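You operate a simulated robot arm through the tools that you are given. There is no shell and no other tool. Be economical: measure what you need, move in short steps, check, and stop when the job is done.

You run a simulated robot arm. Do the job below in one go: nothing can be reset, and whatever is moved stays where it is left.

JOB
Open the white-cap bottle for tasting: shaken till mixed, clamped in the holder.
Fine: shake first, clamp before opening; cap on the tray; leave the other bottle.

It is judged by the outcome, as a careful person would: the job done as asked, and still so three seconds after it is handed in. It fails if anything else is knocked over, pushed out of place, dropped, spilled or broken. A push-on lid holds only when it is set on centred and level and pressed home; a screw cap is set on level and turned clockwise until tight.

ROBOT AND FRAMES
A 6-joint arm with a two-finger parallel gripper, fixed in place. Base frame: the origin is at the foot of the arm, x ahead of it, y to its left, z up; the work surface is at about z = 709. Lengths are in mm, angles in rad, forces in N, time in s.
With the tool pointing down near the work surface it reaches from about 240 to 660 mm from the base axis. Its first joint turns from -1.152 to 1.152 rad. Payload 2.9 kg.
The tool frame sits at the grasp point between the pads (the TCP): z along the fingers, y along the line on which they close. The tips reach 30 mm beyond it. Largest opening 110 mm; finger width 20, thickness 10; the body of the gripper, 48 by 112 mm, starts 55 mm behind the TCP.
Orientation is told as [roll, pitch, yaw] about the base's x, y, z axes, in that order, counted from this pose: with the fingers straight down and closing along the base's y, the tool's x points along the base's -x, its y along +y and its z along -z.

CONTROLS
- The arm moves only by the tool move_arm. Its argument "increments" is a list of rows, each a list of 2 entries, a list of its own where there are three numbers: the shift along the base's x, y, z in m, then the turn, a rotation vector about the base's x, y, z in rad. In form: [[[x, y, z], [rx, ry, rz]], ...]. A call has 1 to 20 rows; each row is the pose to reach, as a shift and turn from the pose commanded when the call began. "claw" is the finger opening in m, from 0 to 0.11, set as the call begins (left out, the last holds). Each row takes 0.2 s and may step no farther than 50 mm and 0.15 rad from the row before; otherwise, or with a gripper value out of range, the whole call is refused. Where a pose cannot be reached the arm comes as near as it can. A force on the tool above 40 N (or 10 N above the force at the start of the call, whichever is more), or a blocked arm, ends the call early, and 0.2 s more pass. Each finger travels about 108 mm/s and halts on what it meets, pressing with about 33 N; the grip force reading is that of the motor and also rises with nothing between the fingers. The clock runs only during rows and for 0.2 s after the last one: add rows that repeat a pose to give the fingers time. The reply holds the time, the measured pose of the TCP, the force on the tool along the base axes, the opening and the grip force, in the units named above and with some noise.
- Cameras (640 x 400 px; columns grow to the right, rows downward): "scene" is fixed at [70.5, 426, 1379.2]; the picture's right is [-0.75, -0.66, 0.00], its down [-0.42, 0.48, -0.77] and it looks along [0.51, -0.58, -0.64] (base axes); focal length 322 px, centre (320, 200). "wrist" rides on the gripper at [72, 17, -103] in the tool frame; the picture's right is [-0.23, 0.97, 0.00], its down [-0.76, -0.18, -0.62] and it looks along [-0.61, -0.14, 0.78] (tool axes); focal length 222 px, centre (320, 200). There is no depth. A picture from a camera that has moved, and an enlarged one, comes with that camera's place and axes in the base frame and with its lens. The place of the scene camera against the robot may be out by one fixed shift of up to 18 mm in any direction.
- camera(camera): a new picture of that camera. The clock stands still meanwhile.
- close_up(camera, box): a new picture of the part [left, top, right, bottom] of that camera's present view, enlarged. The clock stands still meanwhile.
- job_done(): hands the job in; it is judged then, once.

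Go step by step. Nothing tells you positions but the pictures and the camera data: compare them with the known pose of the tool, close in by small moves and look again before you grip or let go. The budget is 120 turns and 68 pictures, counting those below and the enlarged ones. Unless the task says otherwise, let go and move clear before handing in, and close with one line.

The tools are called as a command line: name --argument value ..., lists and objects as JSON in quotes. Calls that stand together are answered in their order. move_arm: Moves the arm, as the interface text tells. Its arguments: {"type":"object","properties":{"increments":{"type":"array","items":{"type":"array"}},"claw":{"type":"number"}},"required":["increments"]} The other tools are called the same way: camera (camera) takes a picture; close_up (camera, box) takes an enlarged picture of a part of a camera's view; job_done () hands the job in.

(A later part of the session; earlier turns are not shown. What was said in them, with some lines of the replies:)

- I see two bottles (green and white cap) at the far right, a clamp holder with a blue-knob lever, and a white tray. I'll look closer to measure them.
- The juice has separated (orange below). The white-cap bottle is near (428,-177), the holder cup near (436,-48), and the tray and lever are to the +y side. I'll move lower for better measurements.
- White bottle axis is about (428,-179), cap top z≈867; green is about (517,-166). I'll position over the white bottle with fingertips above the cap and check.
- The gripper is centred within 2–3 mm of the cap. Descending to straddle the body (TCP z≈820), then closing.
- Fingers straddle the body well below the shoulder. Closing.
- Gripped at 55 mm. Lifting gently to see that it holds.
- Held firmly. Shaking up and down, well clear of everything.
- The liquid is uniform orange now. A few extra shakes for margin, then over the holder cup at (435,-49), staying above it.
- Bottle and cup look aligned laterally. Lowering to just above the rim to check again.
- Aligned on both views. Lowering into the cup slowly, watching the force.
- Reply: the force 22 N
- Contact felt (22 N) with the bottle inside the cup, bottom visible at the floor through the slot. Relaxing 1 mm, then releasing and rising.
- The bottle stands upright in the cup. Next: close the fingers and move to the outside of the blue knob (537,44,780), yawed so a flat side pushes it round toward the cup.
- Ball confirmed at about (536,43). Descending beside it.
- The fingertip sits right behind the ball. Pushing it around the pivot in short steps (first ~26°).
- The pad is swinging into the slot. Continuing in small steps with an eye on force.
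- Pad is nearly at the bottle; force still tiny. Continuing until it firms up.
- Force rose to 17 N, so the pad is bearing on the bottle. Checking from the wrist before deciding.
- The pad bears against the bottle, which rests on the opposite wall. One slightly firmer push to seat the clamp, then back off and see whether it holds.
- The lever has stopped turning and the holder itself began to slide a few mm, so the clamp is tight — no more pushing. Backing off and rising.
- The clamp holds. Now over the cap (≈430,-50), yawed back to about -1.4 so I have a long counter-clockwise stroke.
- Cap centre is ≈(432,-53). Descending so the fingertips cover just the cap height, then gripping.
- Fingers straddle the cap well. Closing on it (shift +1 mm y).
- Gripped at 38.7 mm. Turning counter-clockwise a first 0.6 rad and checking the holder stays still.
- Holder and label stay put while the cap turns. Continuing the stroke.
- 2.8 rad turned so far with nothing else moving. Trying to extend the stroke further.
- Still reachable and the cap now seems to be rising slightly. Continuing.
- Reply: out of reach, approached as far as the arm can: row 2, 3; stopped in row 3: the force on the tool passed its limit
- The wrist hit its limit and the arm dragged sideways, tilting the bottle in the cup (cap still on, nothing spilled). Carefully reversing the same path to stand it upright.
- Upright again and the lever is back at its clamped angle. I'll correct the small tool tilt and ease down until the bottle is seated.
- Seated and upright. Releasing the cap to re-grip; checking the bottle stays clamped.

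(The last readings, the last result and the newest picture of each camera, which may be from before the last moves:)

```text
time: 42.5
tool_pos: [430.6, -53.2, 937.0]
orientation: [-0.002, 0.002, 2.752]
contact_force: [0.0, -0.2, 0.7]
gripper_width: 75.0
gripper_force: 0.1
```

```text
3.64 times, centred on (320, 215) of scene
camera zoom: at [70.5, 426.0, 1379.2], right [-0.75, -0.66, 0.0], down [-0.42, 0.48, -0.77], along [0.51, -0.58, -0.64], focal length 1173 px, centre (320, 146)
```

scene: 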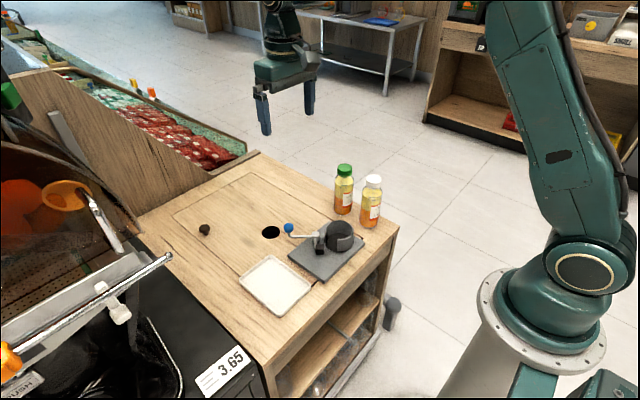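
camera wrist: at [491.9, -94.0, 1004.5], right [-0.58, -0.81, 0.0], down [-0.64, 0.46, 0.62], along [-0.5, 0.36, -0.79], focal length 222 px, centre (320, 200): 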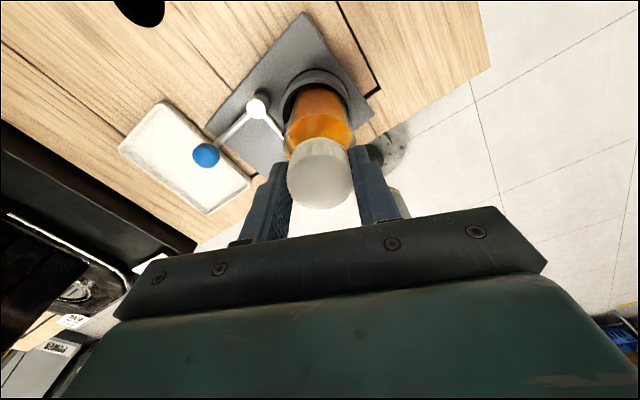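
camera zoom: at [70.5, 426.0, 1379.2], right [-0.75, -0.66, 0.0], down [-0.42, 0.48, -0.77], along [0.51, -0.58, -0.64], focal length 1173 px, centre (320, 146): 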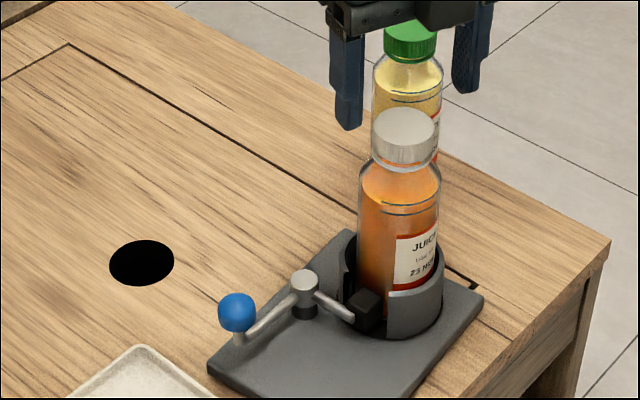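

Bottle stands. Checking whether the pad still bears on it after the disturbance.

close_up --camera "scene" --box '[310, 210, 370, 260]'

camera --camera "wrist"

```text
8.00 times, centred on (340, 235) of scene
camera zoom: at [70.5, 426.0, 1379.2], right [-0.75, -0.66, 0.0], down [-0.42, 0.48, -0.77], along [0.51, -0.58, -0.64], focal length 2580 px, centre (160, -80)
```

zoom: 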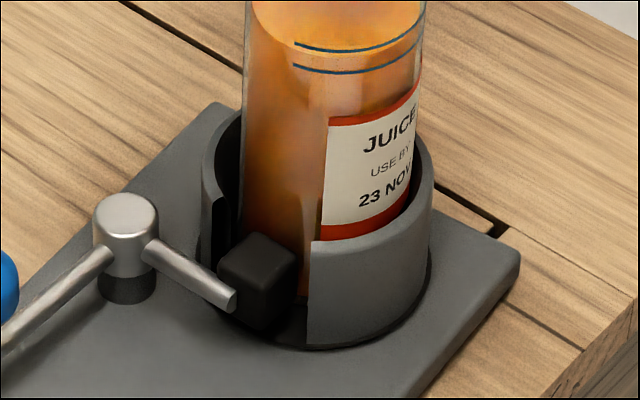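

```text
26 pictures are left
camera wrist: at [491.6, -95.1, 1043.2], right [-0.58, -0.81, 0.0], down [-0.64, 0.45, 0.62], along [-0.5, 0.36, -0.78], focal length 222 px, centre (320, 200)
```

wrist: 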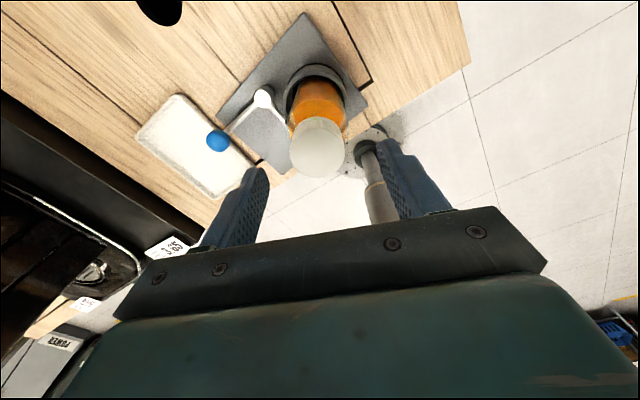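

Looks the same as when clamped. Because the bottle was disturbed, I'll re-seat the lever with a light push before continuing; first unwinding the wrist while moving up and across.

move_arm --increments '[[[0, 0, 0.02], [0, 0, -0.14]], [[0, 0, 0.03], [0, 0, -0.28]], [[0, 0, 0.03], [0, 0, -0.42]], [[0, 0, 0.03], [0, 0, -0.56]], [[0, 0, 0.03], [0, 0, -0.7]], [[0, 0, 0.03], [0, 0, -0.84]], [[0, 0, 0.03], [0, 0, -0.98]], [[0, 0, 0.03], [0, 0, -1.12]], [[0, 0, 0.03], [0, 0, -1.26]], [[0, 0, 0.03], [0, 0, -1.4]], [[0, 0, 0.03], [0, 0, -1.54]], [[0, 0, 0.03], [0, 0, -1.68]], [[0, 0, 0.03], [0, 0, -1.82]], [[0, 0, 0.03], [0, 0, -1.96]], [[0, 0, 0.03], [0, 0, -2.1]], [[0, 0, 0.03], [0, 0, -2.24]], [[0, 0, 0.03], [0, 0, -2.38]], [[0, 0, 0.03], [0, 0, -2.52]]]' --claw 0.075

move_arm --increments '[[[0.025, 0.025, 0], [0, 0, -0.14]], [[0.05, 0.05, 0], [0, 0, -0.28]], [[0.075, 0.08, 0], [0, 0, -0.42]], [[0.094, 0.11, 0], [0, 0, -0.56]], [[0.094, 0.119, -0.03], [0, 0, -0.7]], [[0.094, 0.119, -0.06], [0, 0, -0.75]], [[0.094, 0.119, -0.06], [0, 0, -0.75]]]' --claw 0

camera --camera "wrist"

```text
time: 46.3
tool_pos: [431.7, -50.4, 967.5]
orientation: [0.0, 0.003, 0.227]
contact_force: [-0.2, -1.3, -0.4]
gripper_width: 75.1
gripper_force: 0.0
```

```text
time: 47.9
tool_pos: [525.5, 66.0, 907.1]
orientation: [-0.002, 0.003, -0.518]
contact_force: [0.2, 0.4, -0.1]
gripper_width: 0.1
gripper_force: 32.9
```

```text
25 pictures are left
camera wrist: at [471.5, 117.7, 1013.0], right [0.68, 0.73, 0.0], down [0.58, -0.53, 0.62], along [0.45, -0.42, -0.78], focal length 222 px, centre (320, 200)
```

wrist: 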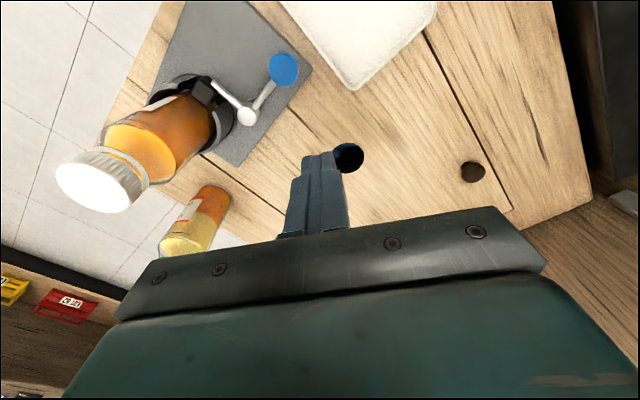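

Ball at about (471,72). Descending beside it and pushing lightly in -x.

move_arm --increments '[[[0, 0.004, -0.04], [0, 0, 0]], [[0, 0.004, -0.08], [0, 0, 0]], [[0, 0.004, -0.106], [0, 0, 0]], [[-0.012, 0.004, -0.106], [0, 0, 0]], [[-0.022, 0.004, -0.106], [0, 0, 0]], [[-0.026, 0.004, -0.106], [0, 0, 0]], [[-0.026, 0.004, -0.106], [0, 0, 0]]]'

move_arm --increments '[[[-0.002, 0, 0], [0, 0, 0]], [[-0.002, 0, 0], [0, 0, 0]]]'

move_arm --increments '[[[-0.002, 0, 0], [0, 0, 0]], [[-0.002, 0, 0], [0, 0, 0]]]'

```text
time: 49.5
tool_pos: [498.1, 72.1, 802.7]
orientation: [-0.002, 0.004, -0.518]
contact_force: [-0.3, 0.0, 0.1]
gripper_width: 0.3
gripper_force: 33.1
```

```text
time: 50.1
tool_pos: [496.7, 71.5, 801.6]
orientation: [0.002, 0.002, -0.518]
contact_force: [2.7, -0.8, -2.0]
gripper_width: 0.0
gripper_force: 33.1
```

```text
time: 50.7
tool_pos: [496.4, 71.6, 803.7]
orientation: [0.001, 0.0, -0.518]
contact_force: [9.0, 0.6, -0.7]
gripper_width: 0.0
gripper_force: 32.0
```

The lever resists firmly (9 N at once), so the clamp is tight. Backing off and returning over the cap at yaw -1.4.

move_arm --increments '[[[0.012, 0, 0], [0, 0, 0]], [[0.03, -0.003, 0], [0, 0, 0]], [[0.03, -0.003, 0.045], [0, 0, 0]], [[0.03, -0.003, 0.09], [0, 0, 0]], [[0.03, -0.003, 0.135], [0, 0, 0]], [[0.03, -0.003, 0.158], [0, 0, -0.1]], [[0.01, -0.028, 0.158], [0, 0, -0.22]], [[-0.01, -0.053, 0.158], [0, 0, -0.34]], [[-0.03, -0.078, 0.158], [0, 0, -0.46]], [[-0.05, -0.103, 0.158], [0, 0, -0.58]], [[-0.0645, -0.1225, 0.158], [0, 0, -0.7]], [[-0.0645, -0.1225, 0.158], [0, 0, -0.82]], [[-0.0645, -0.1225, 0.158], [0, 0, -0.94]], [[-0.0645, -0.1225, 0.158], [0, 0, -0.94]]]' --claw 0.075

camera --camera "wrist"

```text
time: 53.7
tool_pos: [430.5, -50.8, 959.4]
orientation: [-0.002, 0.004, -1.459]
contact_force: [-0.9, 0.2, 1.0]
gripper_width: 74.8
gripper_force: 0.0
```

```text
24 pictures are left
camera wrist: at [440.3, 23.2, 1065.5], right [0.99, -0.12, 0.0], down [-0.09, -0.78, 0.62], along [-0.07, -0.62, -0.78], focal length 222 px, centre (320, 200)
```

wrist: 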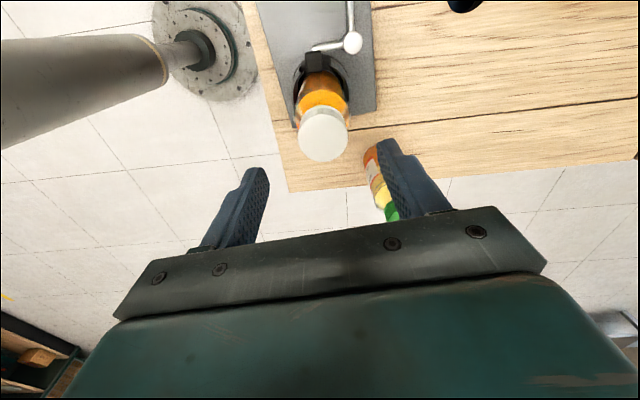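

Aligned within ~2 mm. Descending and gripping the cap again.

move_arm --increments '[[[0.002, -0.001, -0.03], [0, 0, 0]], [[0.002, -0.001, -0.05], [0, 0, 0]], [[0.002, -0.001, -0.063], [0, 0, 0]], [[0.002, -0.001, -0.063], [0, 0, 0]]]'

move_arm --increments '[[[0, 0, 0], [0, 0, 0]], [[0, 0, 0], [0, 0, 0]], [[0, 0, 0], [0, 0, 0]], [[0, 0, 0], [0, 0, 0]]]' --claw 0.02

close_up --camera "scene" --box '[300, 150, 380, 250]'

```text
time: 54.7
tool_pos: [433.1, -53.3, 895.3]
orientation: [0.0, 0.004, -1.459]
contact_force: [-0.2, 0.3, 0.6]
gripper_width: 74.9
gripper_force: 0.0
```

```text
time: 55.7
tool_pos: [433.3, -54.8, 895.3]
orientation: [-0.003, 0.004, -1.456]
contact_force: [0.1, 1.0, -0.1]
gripper_width: 38.0
gripper_force: 33.2
```

```text
4.00 times, centred on (340, 200) of scene
camera zoom: at [70.6, 426.0, 1379.1], right [-0.75, -0.66, 0.0], down [-0.42, 0.48, -0.77], along [0.51, -0.58, -0.64], focal length 1290 px, centre (240, 200)
```

zoom: 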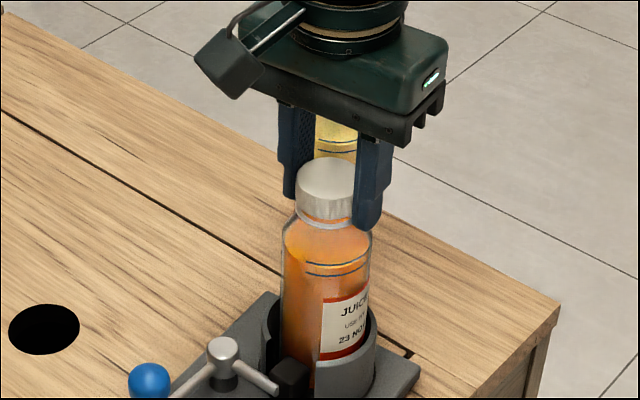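

Cap gripped (38 mm). Second counter-clockwise stroke, staying within the wrist limit.

move_arm --increments '[[[0, 0, 0.0001], [0, 0, 0.14]], [[0, 0, 0.0001], [0, 0, 0.28]], [[0, 0, 0.0002], [0, 0, 0.42]], [[0, 0, 0.0003], [0, 0, 0.56]], [[0, 0, 0.0003], [0, 0, 0.7]], [[0, 0, 0.0004], [0, 0, 0.84]], [[0, 0, 0.0005], [0, 0, 0.98]], [[0, 0, 0.0005], [0, 0, 1.12]], [[0, 0, 0.0006], [0, 0, 1.26]], [[0, 0, 0.0007], [0, 0, 1.4]], [[0, 0, 0.0007], [0, 0, 1.54]], [[0, 0, 0.0008], [0, 0, 1.68]], [[0, 0, 0.0009], [0, 0, 1.82]], [[0, 0, 0.0009], [0, 0, 1.96]], [[0, 0, 0.001], [0, 0, 2.1]], [[0, 0, 0.001], [0, 0, 2.24]], [[0, 0, 0.001], [0, 0, 2.24]]]'

close_up --camera "scene" --box '[300, 150, 380, 250]'

```text
time: 59.3
tool_pos: [432.7, -51.5, 897.2]
orientation: [-0.003, 0.004, 0.783]
contact_force: [-0.3, 4.9, -0.3]
gripper_width: 38.1
gripper_force: 32.8
```

```text
4.00 times, centred on (340, 200) of scene
camera zoom: at [70.5, 426.1, 1379.1], right [-0.75, -0.66, 0.0], down [-0.42, 0.48, -0.77], along [0.51, -0.58, -0.64], focal length 1290 px, centre (240, 200)
```

zoom: 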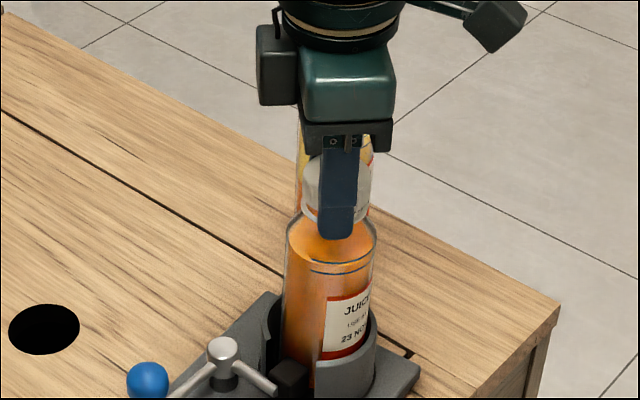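

Going well; another 1.8 rad.

move_arm --increments '[[[0, 0, 0.0001], [0, 0, 0.14]], [[0, 0, 0.0001], [0, 0, 0.28]], [[0, 0, 0.0002], [0, 0, 0.42]], [[0, 0, 0.0003], [0, 0, 0.56]], [[0, 0, 0.0003], [0, 0, 0.7]], [[0, 0, 0.0004], [0, 0, 0.84]], [[0, 0, 0.0005], [0, 0, 0.98]], [[0, 0, 0.0005], [0, 0, 1.12]], [[0, 0, 0.0006], [0, 0, 1.26]], [[0, 0, 0.0007], [0, 0, 1.4]], [[0, 0, 0.0007], [0, 0, 1.54]], [[0, 0, 0.0008], [0, 0, 1.68]], [[0, 0, 0.0009], [0, 0, 1.8]], [[0, 0, 0.0009], [0, 0, 1.8]]]'

move_arm --increments '[[[0, 0, 0.001], [0, 0, 0]], [[0, 0, 0.002], [0, 0, 0]], [[0, 0, 0.002], [0, 0, 0]]]'

close_up --camera "scene" --box '[300, 150, 380, 250]'

```text
time: 62.3
tool_pos: [433.1, -51.6, 898.5]
orientation: [-0.002, 0.003, 2.582]
contact_force: [-0.6, 0.5, -1.2]
gripper_width: 38.2
gripper_force: 32.6
```

```text
time: 63.1
tool_pos: [432.4, -51.2, 899.8]
orientation: [-0.002, 0.004, 2.581]
contact_force: [0.0, 2.6, -0.3]
gripper_width: 38.2
gripper_force: 33.3
```

```text
4.00 times, centred on (340, 200) of scene
camera zoom: at [70.5, 426.0, 1379.1], right [-0.75, -0.66, 0.0], down [-0.42, 0.48, -0.77], along [0.51, -0.58, -0.64], focal length 1290 px, centre (240, 200)
```

zoom: 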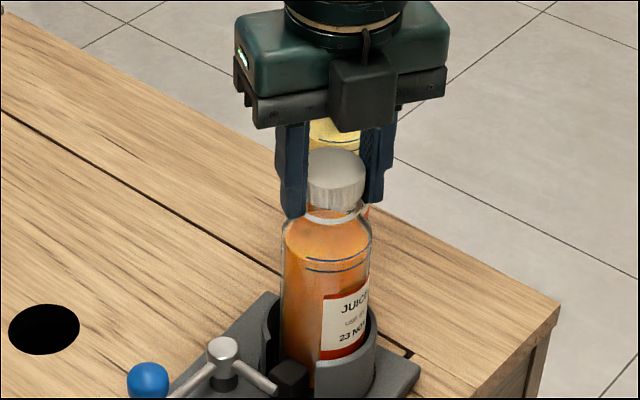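

The cap rises with no resistance; it appears free. Lifting slowly and checking force.

move_arm --increments '[[[0, 0, 0.002], [0, 0, 0]], [[0, 0, 0.004], [0, 0, 0]], [[0, 0, 0.004], [0, 0, 0]]]'

move_arm --increments '[[[0, 0, 0.003], [0, 0, 0]], [[0, 0, 0.006], [0, 0, 0]], [[0, 0, 0.006], [0, 0, 0]]]'

close_up --camera "scene" --box '[300, 150, 380, 250]'

```text
time: 63.9
tool_pos: [432.9, -52.4, 904.4]
orientation: [-0.001, 0.003, 2.58]
contact_force: [-0.2, 1.0, 0.1]
gripper_width: 38.1
gripper_force: 32.9
```

```text
time: 64.7
tool_pos: [434.3, -52.5, 910.8]
orientation: [-0.001, 0.004, 2.582]
contact_force: [1.1, -0.8, -0.7]
gripper_width: 38.1
gripper_force: 33.2
```

```text
4.00 times, centred on (340, 200) of scene
camera zoom: at [70.5, 426.0, 1379.2], right [-0.75, -0.66, 0.0], down [-0.42, 0.48, -0.77], along [0.51, -0.58, -0.64], focal length 1290 px, centre (240, 200)
```

zoom: 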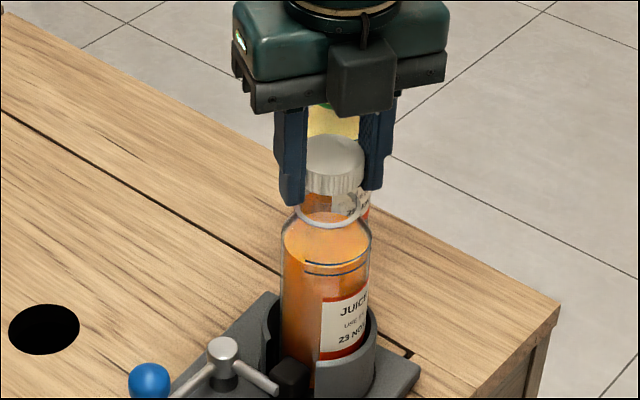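

The cap is off, and the bottle stays clamped. Lifting clear and unwinding the wrist while carrying the cap toward the tray (centre ≈(475,156)).

move_arm --increments '[[[0, 0, 0.02], [0, 0, 0]], [[0, 0, 0.05], [0, 0, -0.05]], [[0, 0.01, 0.06], [0, 0, -0.19]], [[0.004, 0.03, 0.06], [0, 0, -0.33]], [[0.008, 0.05, 0.06], [0, 0, -0.47]], [[0.012, 0.07, 0.06], [0, 0, -0.61]], [[0.016, 0.09, 0.06], [0, 0, -0.75]], [[0.02, 0.11, 0.06], [0, 0, -0.89]], [[0.024, 0.13, 0.06], [0, 0, -1.03]], [[0.028, 0.15, 0.06], [0, 0, -1.17]], [[0.032, 0.17, 0.06], [0, 0, -1.31]], [[0.036, 0.19, 0.06], [0, 0, -1.45]], [[0.042, 0.208, 0.06], [0, 0, -1.59]], [[0.042, 0.208, 0.06], [0, 0, -1.73]], [[0.042, 0.208, 0.06], [0, 0, -1.87]], [[0.042, 0.208, 0.06], [0, 0, -2.01]], [[0.042, 0.208, 0.06], [0, 0, -2.15]], [[0.042, 0.208, 0.06], [0, 0, -2.29]], [[0.042, 0.208, 0.06], [0, 0, -2.43]], [[0.042, 0.208, 0.06], [0, 0, -2.58]]]'

camera --camera "wrist"

camera --camera "scene"

```text
time: 68.9
tool_pos: [474.5, 155.5, 971.0]
orientation: [-0.002, 0.002, -0.002]
contact_force: [0.1, -0.3, 0.6]
gripper_width: 38.2
gripper_force: 33.1
```

```text
19 pictures are left
camera wrist: at [403.5, 173.7, 1076.6], right [0.23, 0.97, 0.0], down [0.76, -0.18, 0.62], along [0.6, -0.14, -0.78], focal length 222 px, centre (320, 200)
```

wrist: 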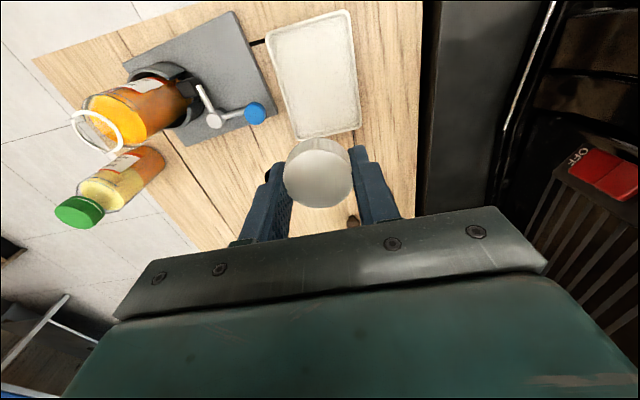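

```text
18 pictures are left
```

scene: 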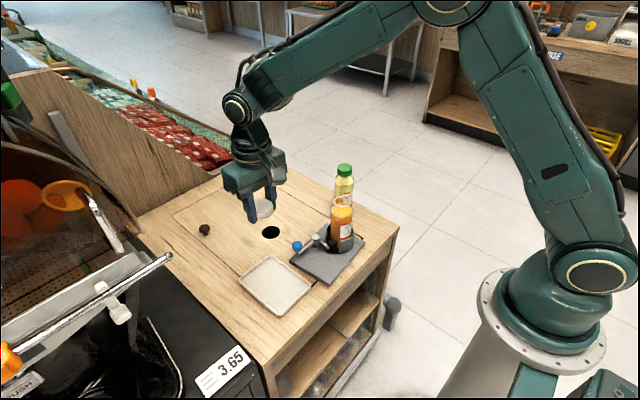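

Directly over the tray centre. Lowering toward it, stopping ~10 mm above.

move_arm --increments '[[[0, 0, -0.045], [0, 0, 0]], [[0, 0, -0.09], [0, 0, 0]], [[0, 0, -0.135], [0, 0, 0]], [[0, 0, -0.175], [0, 0, 0]], [[0, 0, -0.2], [0, 0, 0]], [[0, 0, -0.21], [0, 0, 0]], [[0, 0, -0.21], [0, 0, 0]]]'

close_up --camera "scene" --box '[220, 200, 340, 320]'

```text
time: 70.5
tool_pos: [474.8, 156.3, 759.7]
orientation: [-0.002, 0.003, 0.003]
contact_force: [0.7, 0.1, 0.3]
gripper_width: 37.8
gripper_force: 32.5
```

```text
3.33 times, centred on (280, 260) of scene
camera zoom: at [70.6, 426.0, 1379.2], right [-0.75, -0.66, 0.0], down [-0.42, 0.48, -0.77], along [0.51, -0.58, -0.64], focal length 1075 px, centre (453, 0)
```

zoom: 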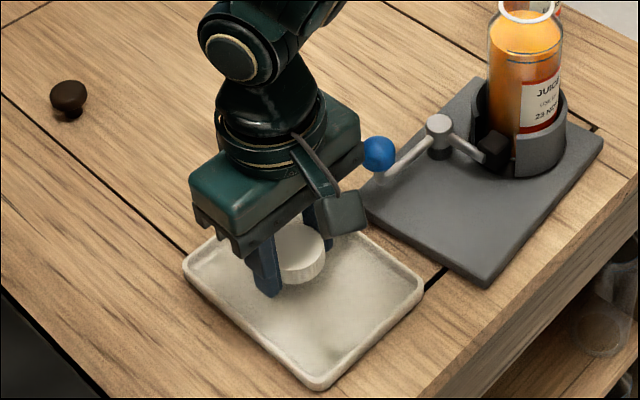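

Above the tray, clear of the lever. Easing down until contact.

move_arm --increments '[[[0, 0, -0.004], [0, 0, 0]], [[0, 0, -0.007], [0, 0, 0]], [[0, 0, -0.007], [0, 0, 0]]]'

move_arm --increments '[[[0, 0, -0.002], [0, 0, 0]], [[0, 0, -0.004], [0, 0, 0]], [[0, 0, -0.004], [0, 0, 0]]]'

```text
time: 71.3
tool_pos: [474.5, 155.5, 753.6]
orientation: [-0.002, 0.003, 0.001]
contact_force: [-0.1, 0.1, 0.2]
gripper_width: 37.7
gripper_force: 33.2
```

```text
time: 72.1
tool_pos: [474.6, 155.5, 748.9]
orientation: [-0.001, 0.002, 0.002]
contact_force: [-0.5, 0.0, -0.2]
gripper_width: 37.8
gripper_force: 33.0
```

move_arm --increments '[[[0, 0, -0.001], [0, 0, 0]], [[0, 0, -0.002], [0, 0, 0]], [[0, 0, -0.003], [0, 0, 0]], [[0, 0, -0.003], [0, 0, 0]]]'

close_up --camera "scene" --box '[240, 240, 320, 310]'

```text
time: 73.1
tool_pos: [474.0, 157.0, 746.2]
orientation: [0.0, 0.004, 0.001]
contact_force: [1.2, -0.4, 0.3]
gripper_width: 38.2
gripper_force: 32.8
```

```text
5.71 times, centred on (280, 275) of scene
camera zoom: at [70.5, 426.0, 1379.2], right [-0.75, -0.66, 0.0], down [-0.42, 0.48, -0.77], along [0.51, -0.58, -0.64], focal length 1843 px, centre (549, -229)
```

zoom: 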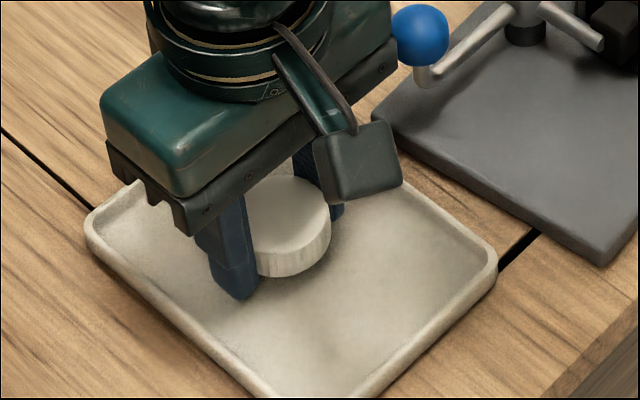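

Very near the tray floor. Continuing in 1 mm steps until a small upward force shows.

move_arm --increments '[[[0, 0, -0.001], [0, 0, 0]], [[0, 0, -0.002], [0, 0, 0]], [[0, 0, -0.002], [0, 0, 0]]]'

move_arm --increments '[[[0, 0, -0.001], [0, 0, 0]], [[0, 0, -0.001], [0, 0, 0]]]'

```text
time: 73.9
tool_pos: [476.1, 156.0, 744.2]
orientation: [-0.001, 0.004, 0.003]
contact_force: [-0.5, 0.2, -0.3]
gripper_width: 38.0
gripper_force: 33.4
```

```text
time: 74.5
tool_pos: [474.3, 156.9, 745.1]
orientation: [-0.001, 0.002, 0.001]
contact_force: [-0.6, 0.0, 0.2]
gripper_width: 37.8
gripper_force: 33.1
```

move_arm --increments '[[[0, 0, -0.001], [0, 0, 0]], [[0, 0, -0.001], [0, 0, 0]]]'

move_arm --increments '[[[0, 0, -0.001], [0, 0, 0]], [[0, 0, -0.001], [0, 0, 0]]]'

move_arm --increments '[[[0, 0, -0.001], [0, 0, 0]], [[0, 0, -0.001], [0, 0, 0]]]'

```text
time: 75.1
tool_pos: [475.4, 156.4, 743.9]
orientation: [0.0, 0.004, 0.003]
contact_force: [-6.6, 0.6, 15.3]
gripper_width: 37.9
gripper_force: 33.5
```

```text
time: 75.7
tool_pos: [474.6, 156.5, 744.4]
orientation: [0.003, 0.001, 0.002]
contact_force: [-9.2, 3.8, 37.5]
gripper_width: 37.9
gripper_force: 32.4
```

```text
time: 76.2
tool_pos: [475.5, 156.5, 744.7]
orientation: [-0.001, -0.001, 0.004]
contact_force: [-2.9, 0.6, 9.0]
gripper_width: 38.2
gripper_force: 33.0
stopped in row 2: the force on the tool passed its limit (the readings are from after the stop); the commanded pose is now the measured one
```

The cap (or fingertips) is on the tray floor. Opening the fingers modestly and rising.

move_arm --increments '[[[0, 0, 0.0005], [0, 0, 0]], [[0, 0, 0.0005], [0, 0, 0]], [[0, 0, 0.0005], [0, 0, 0]], [[0, 0, 0.03], [0, 0, 0]], [[0, 0, 0.07], [0, 0, 0]], [[0, 0, 0.11], [0, 0, 0]], [[0, 0, 0.15], [0, 0, 0]], [[0, 0, 0.19], [0, 0, 0]], [[0, 0, 0.23], [0, 0, 0]]]' --claw 0.065

close_up --camera "scene" --box '[220, 150, 400, 320]'

camera --camera "wrist"

```text
time: 78.2
tool_pos: [475.8, 155.1, 973.6]
orientation: [0.0, 0.0, 0.003]
contact_force: [0.3, 0.2, -0.4]
gripper_width: 65.1
gripper_force: 0.1
```

```text
2.35 times, centred on (310, 235) of scene
camera zoom: at [70.5, 426.0, 1379.2], right [-0.75, -0.66, 0.0], down [-0.42, 0.48, -0.77], along [0.51, -0.58, -0.64], focal length 759 px, centre (344, 118)
```

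zoom: 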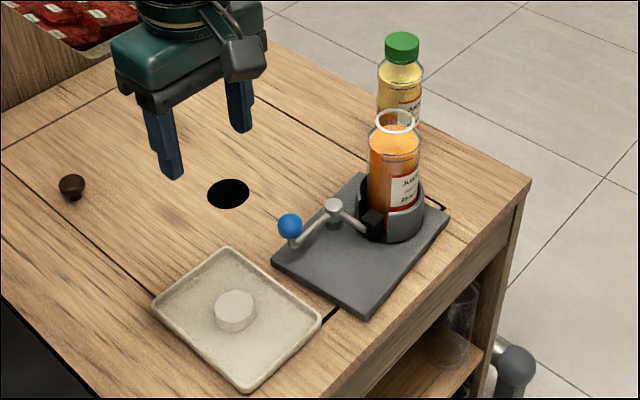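

```text
14 pictures are left
camera wrist: at [403.6, 172.7, 1078.5], right [0.22, 0.97, 0.0], down [0.76, -0.18, 0.62], along [0.61, -0.14, -0.78], focal length 222 px, centre (320, 200)
```

wrist: 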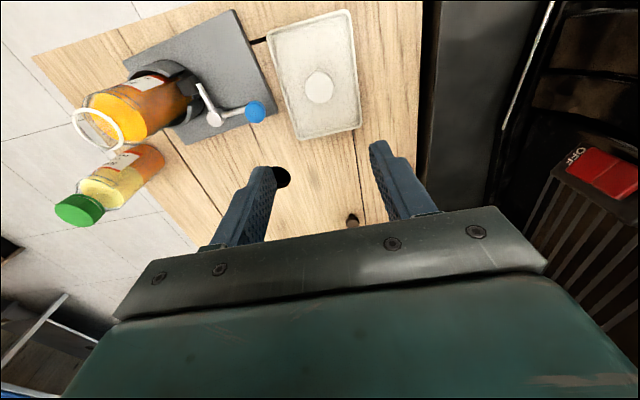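

Cap lies flat in the tray, and the bottle is open and upright in the holder. One last close check of the clamp.

close_up --camera "scene" --box '[295, 180, 375, 260]'

```text
5.00 times, centred on (335, 220) of scene
camera zoom: at [70.5, 426.0, 1379.2], right [-0.75, -0.66, 0.0], down [-0.42, 0.48, -0.77], along [0.51, -0.58, -0.64], focal length 1612 px, centre (245, 100)
```

zoom: 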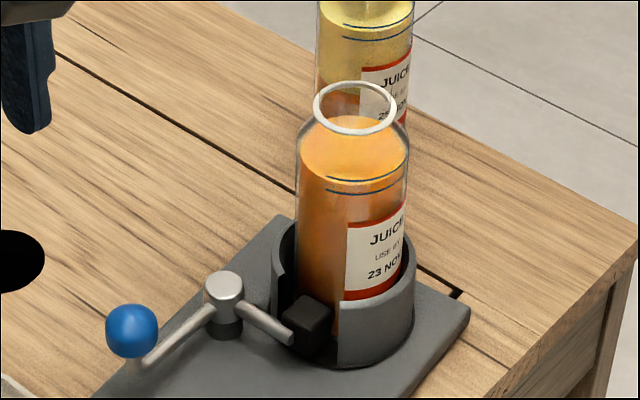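

The juice is mixed, the pad bears on the upright open bottle, the cap is on the tray, and the green bottle hasn't been touched. Handing in.

job_done

```text
The job is handed in.
```

The white-cap bottle is shaken until mixed, clamped in the holder and open, with its cap on the tray; the green bottle was left alone. Two slips: the holder slid about 6 mm as I tightened the clamp, and the bottle tilted once mid-unscrewing with the cap still on, so I stood it back up and re-checked the clamp.
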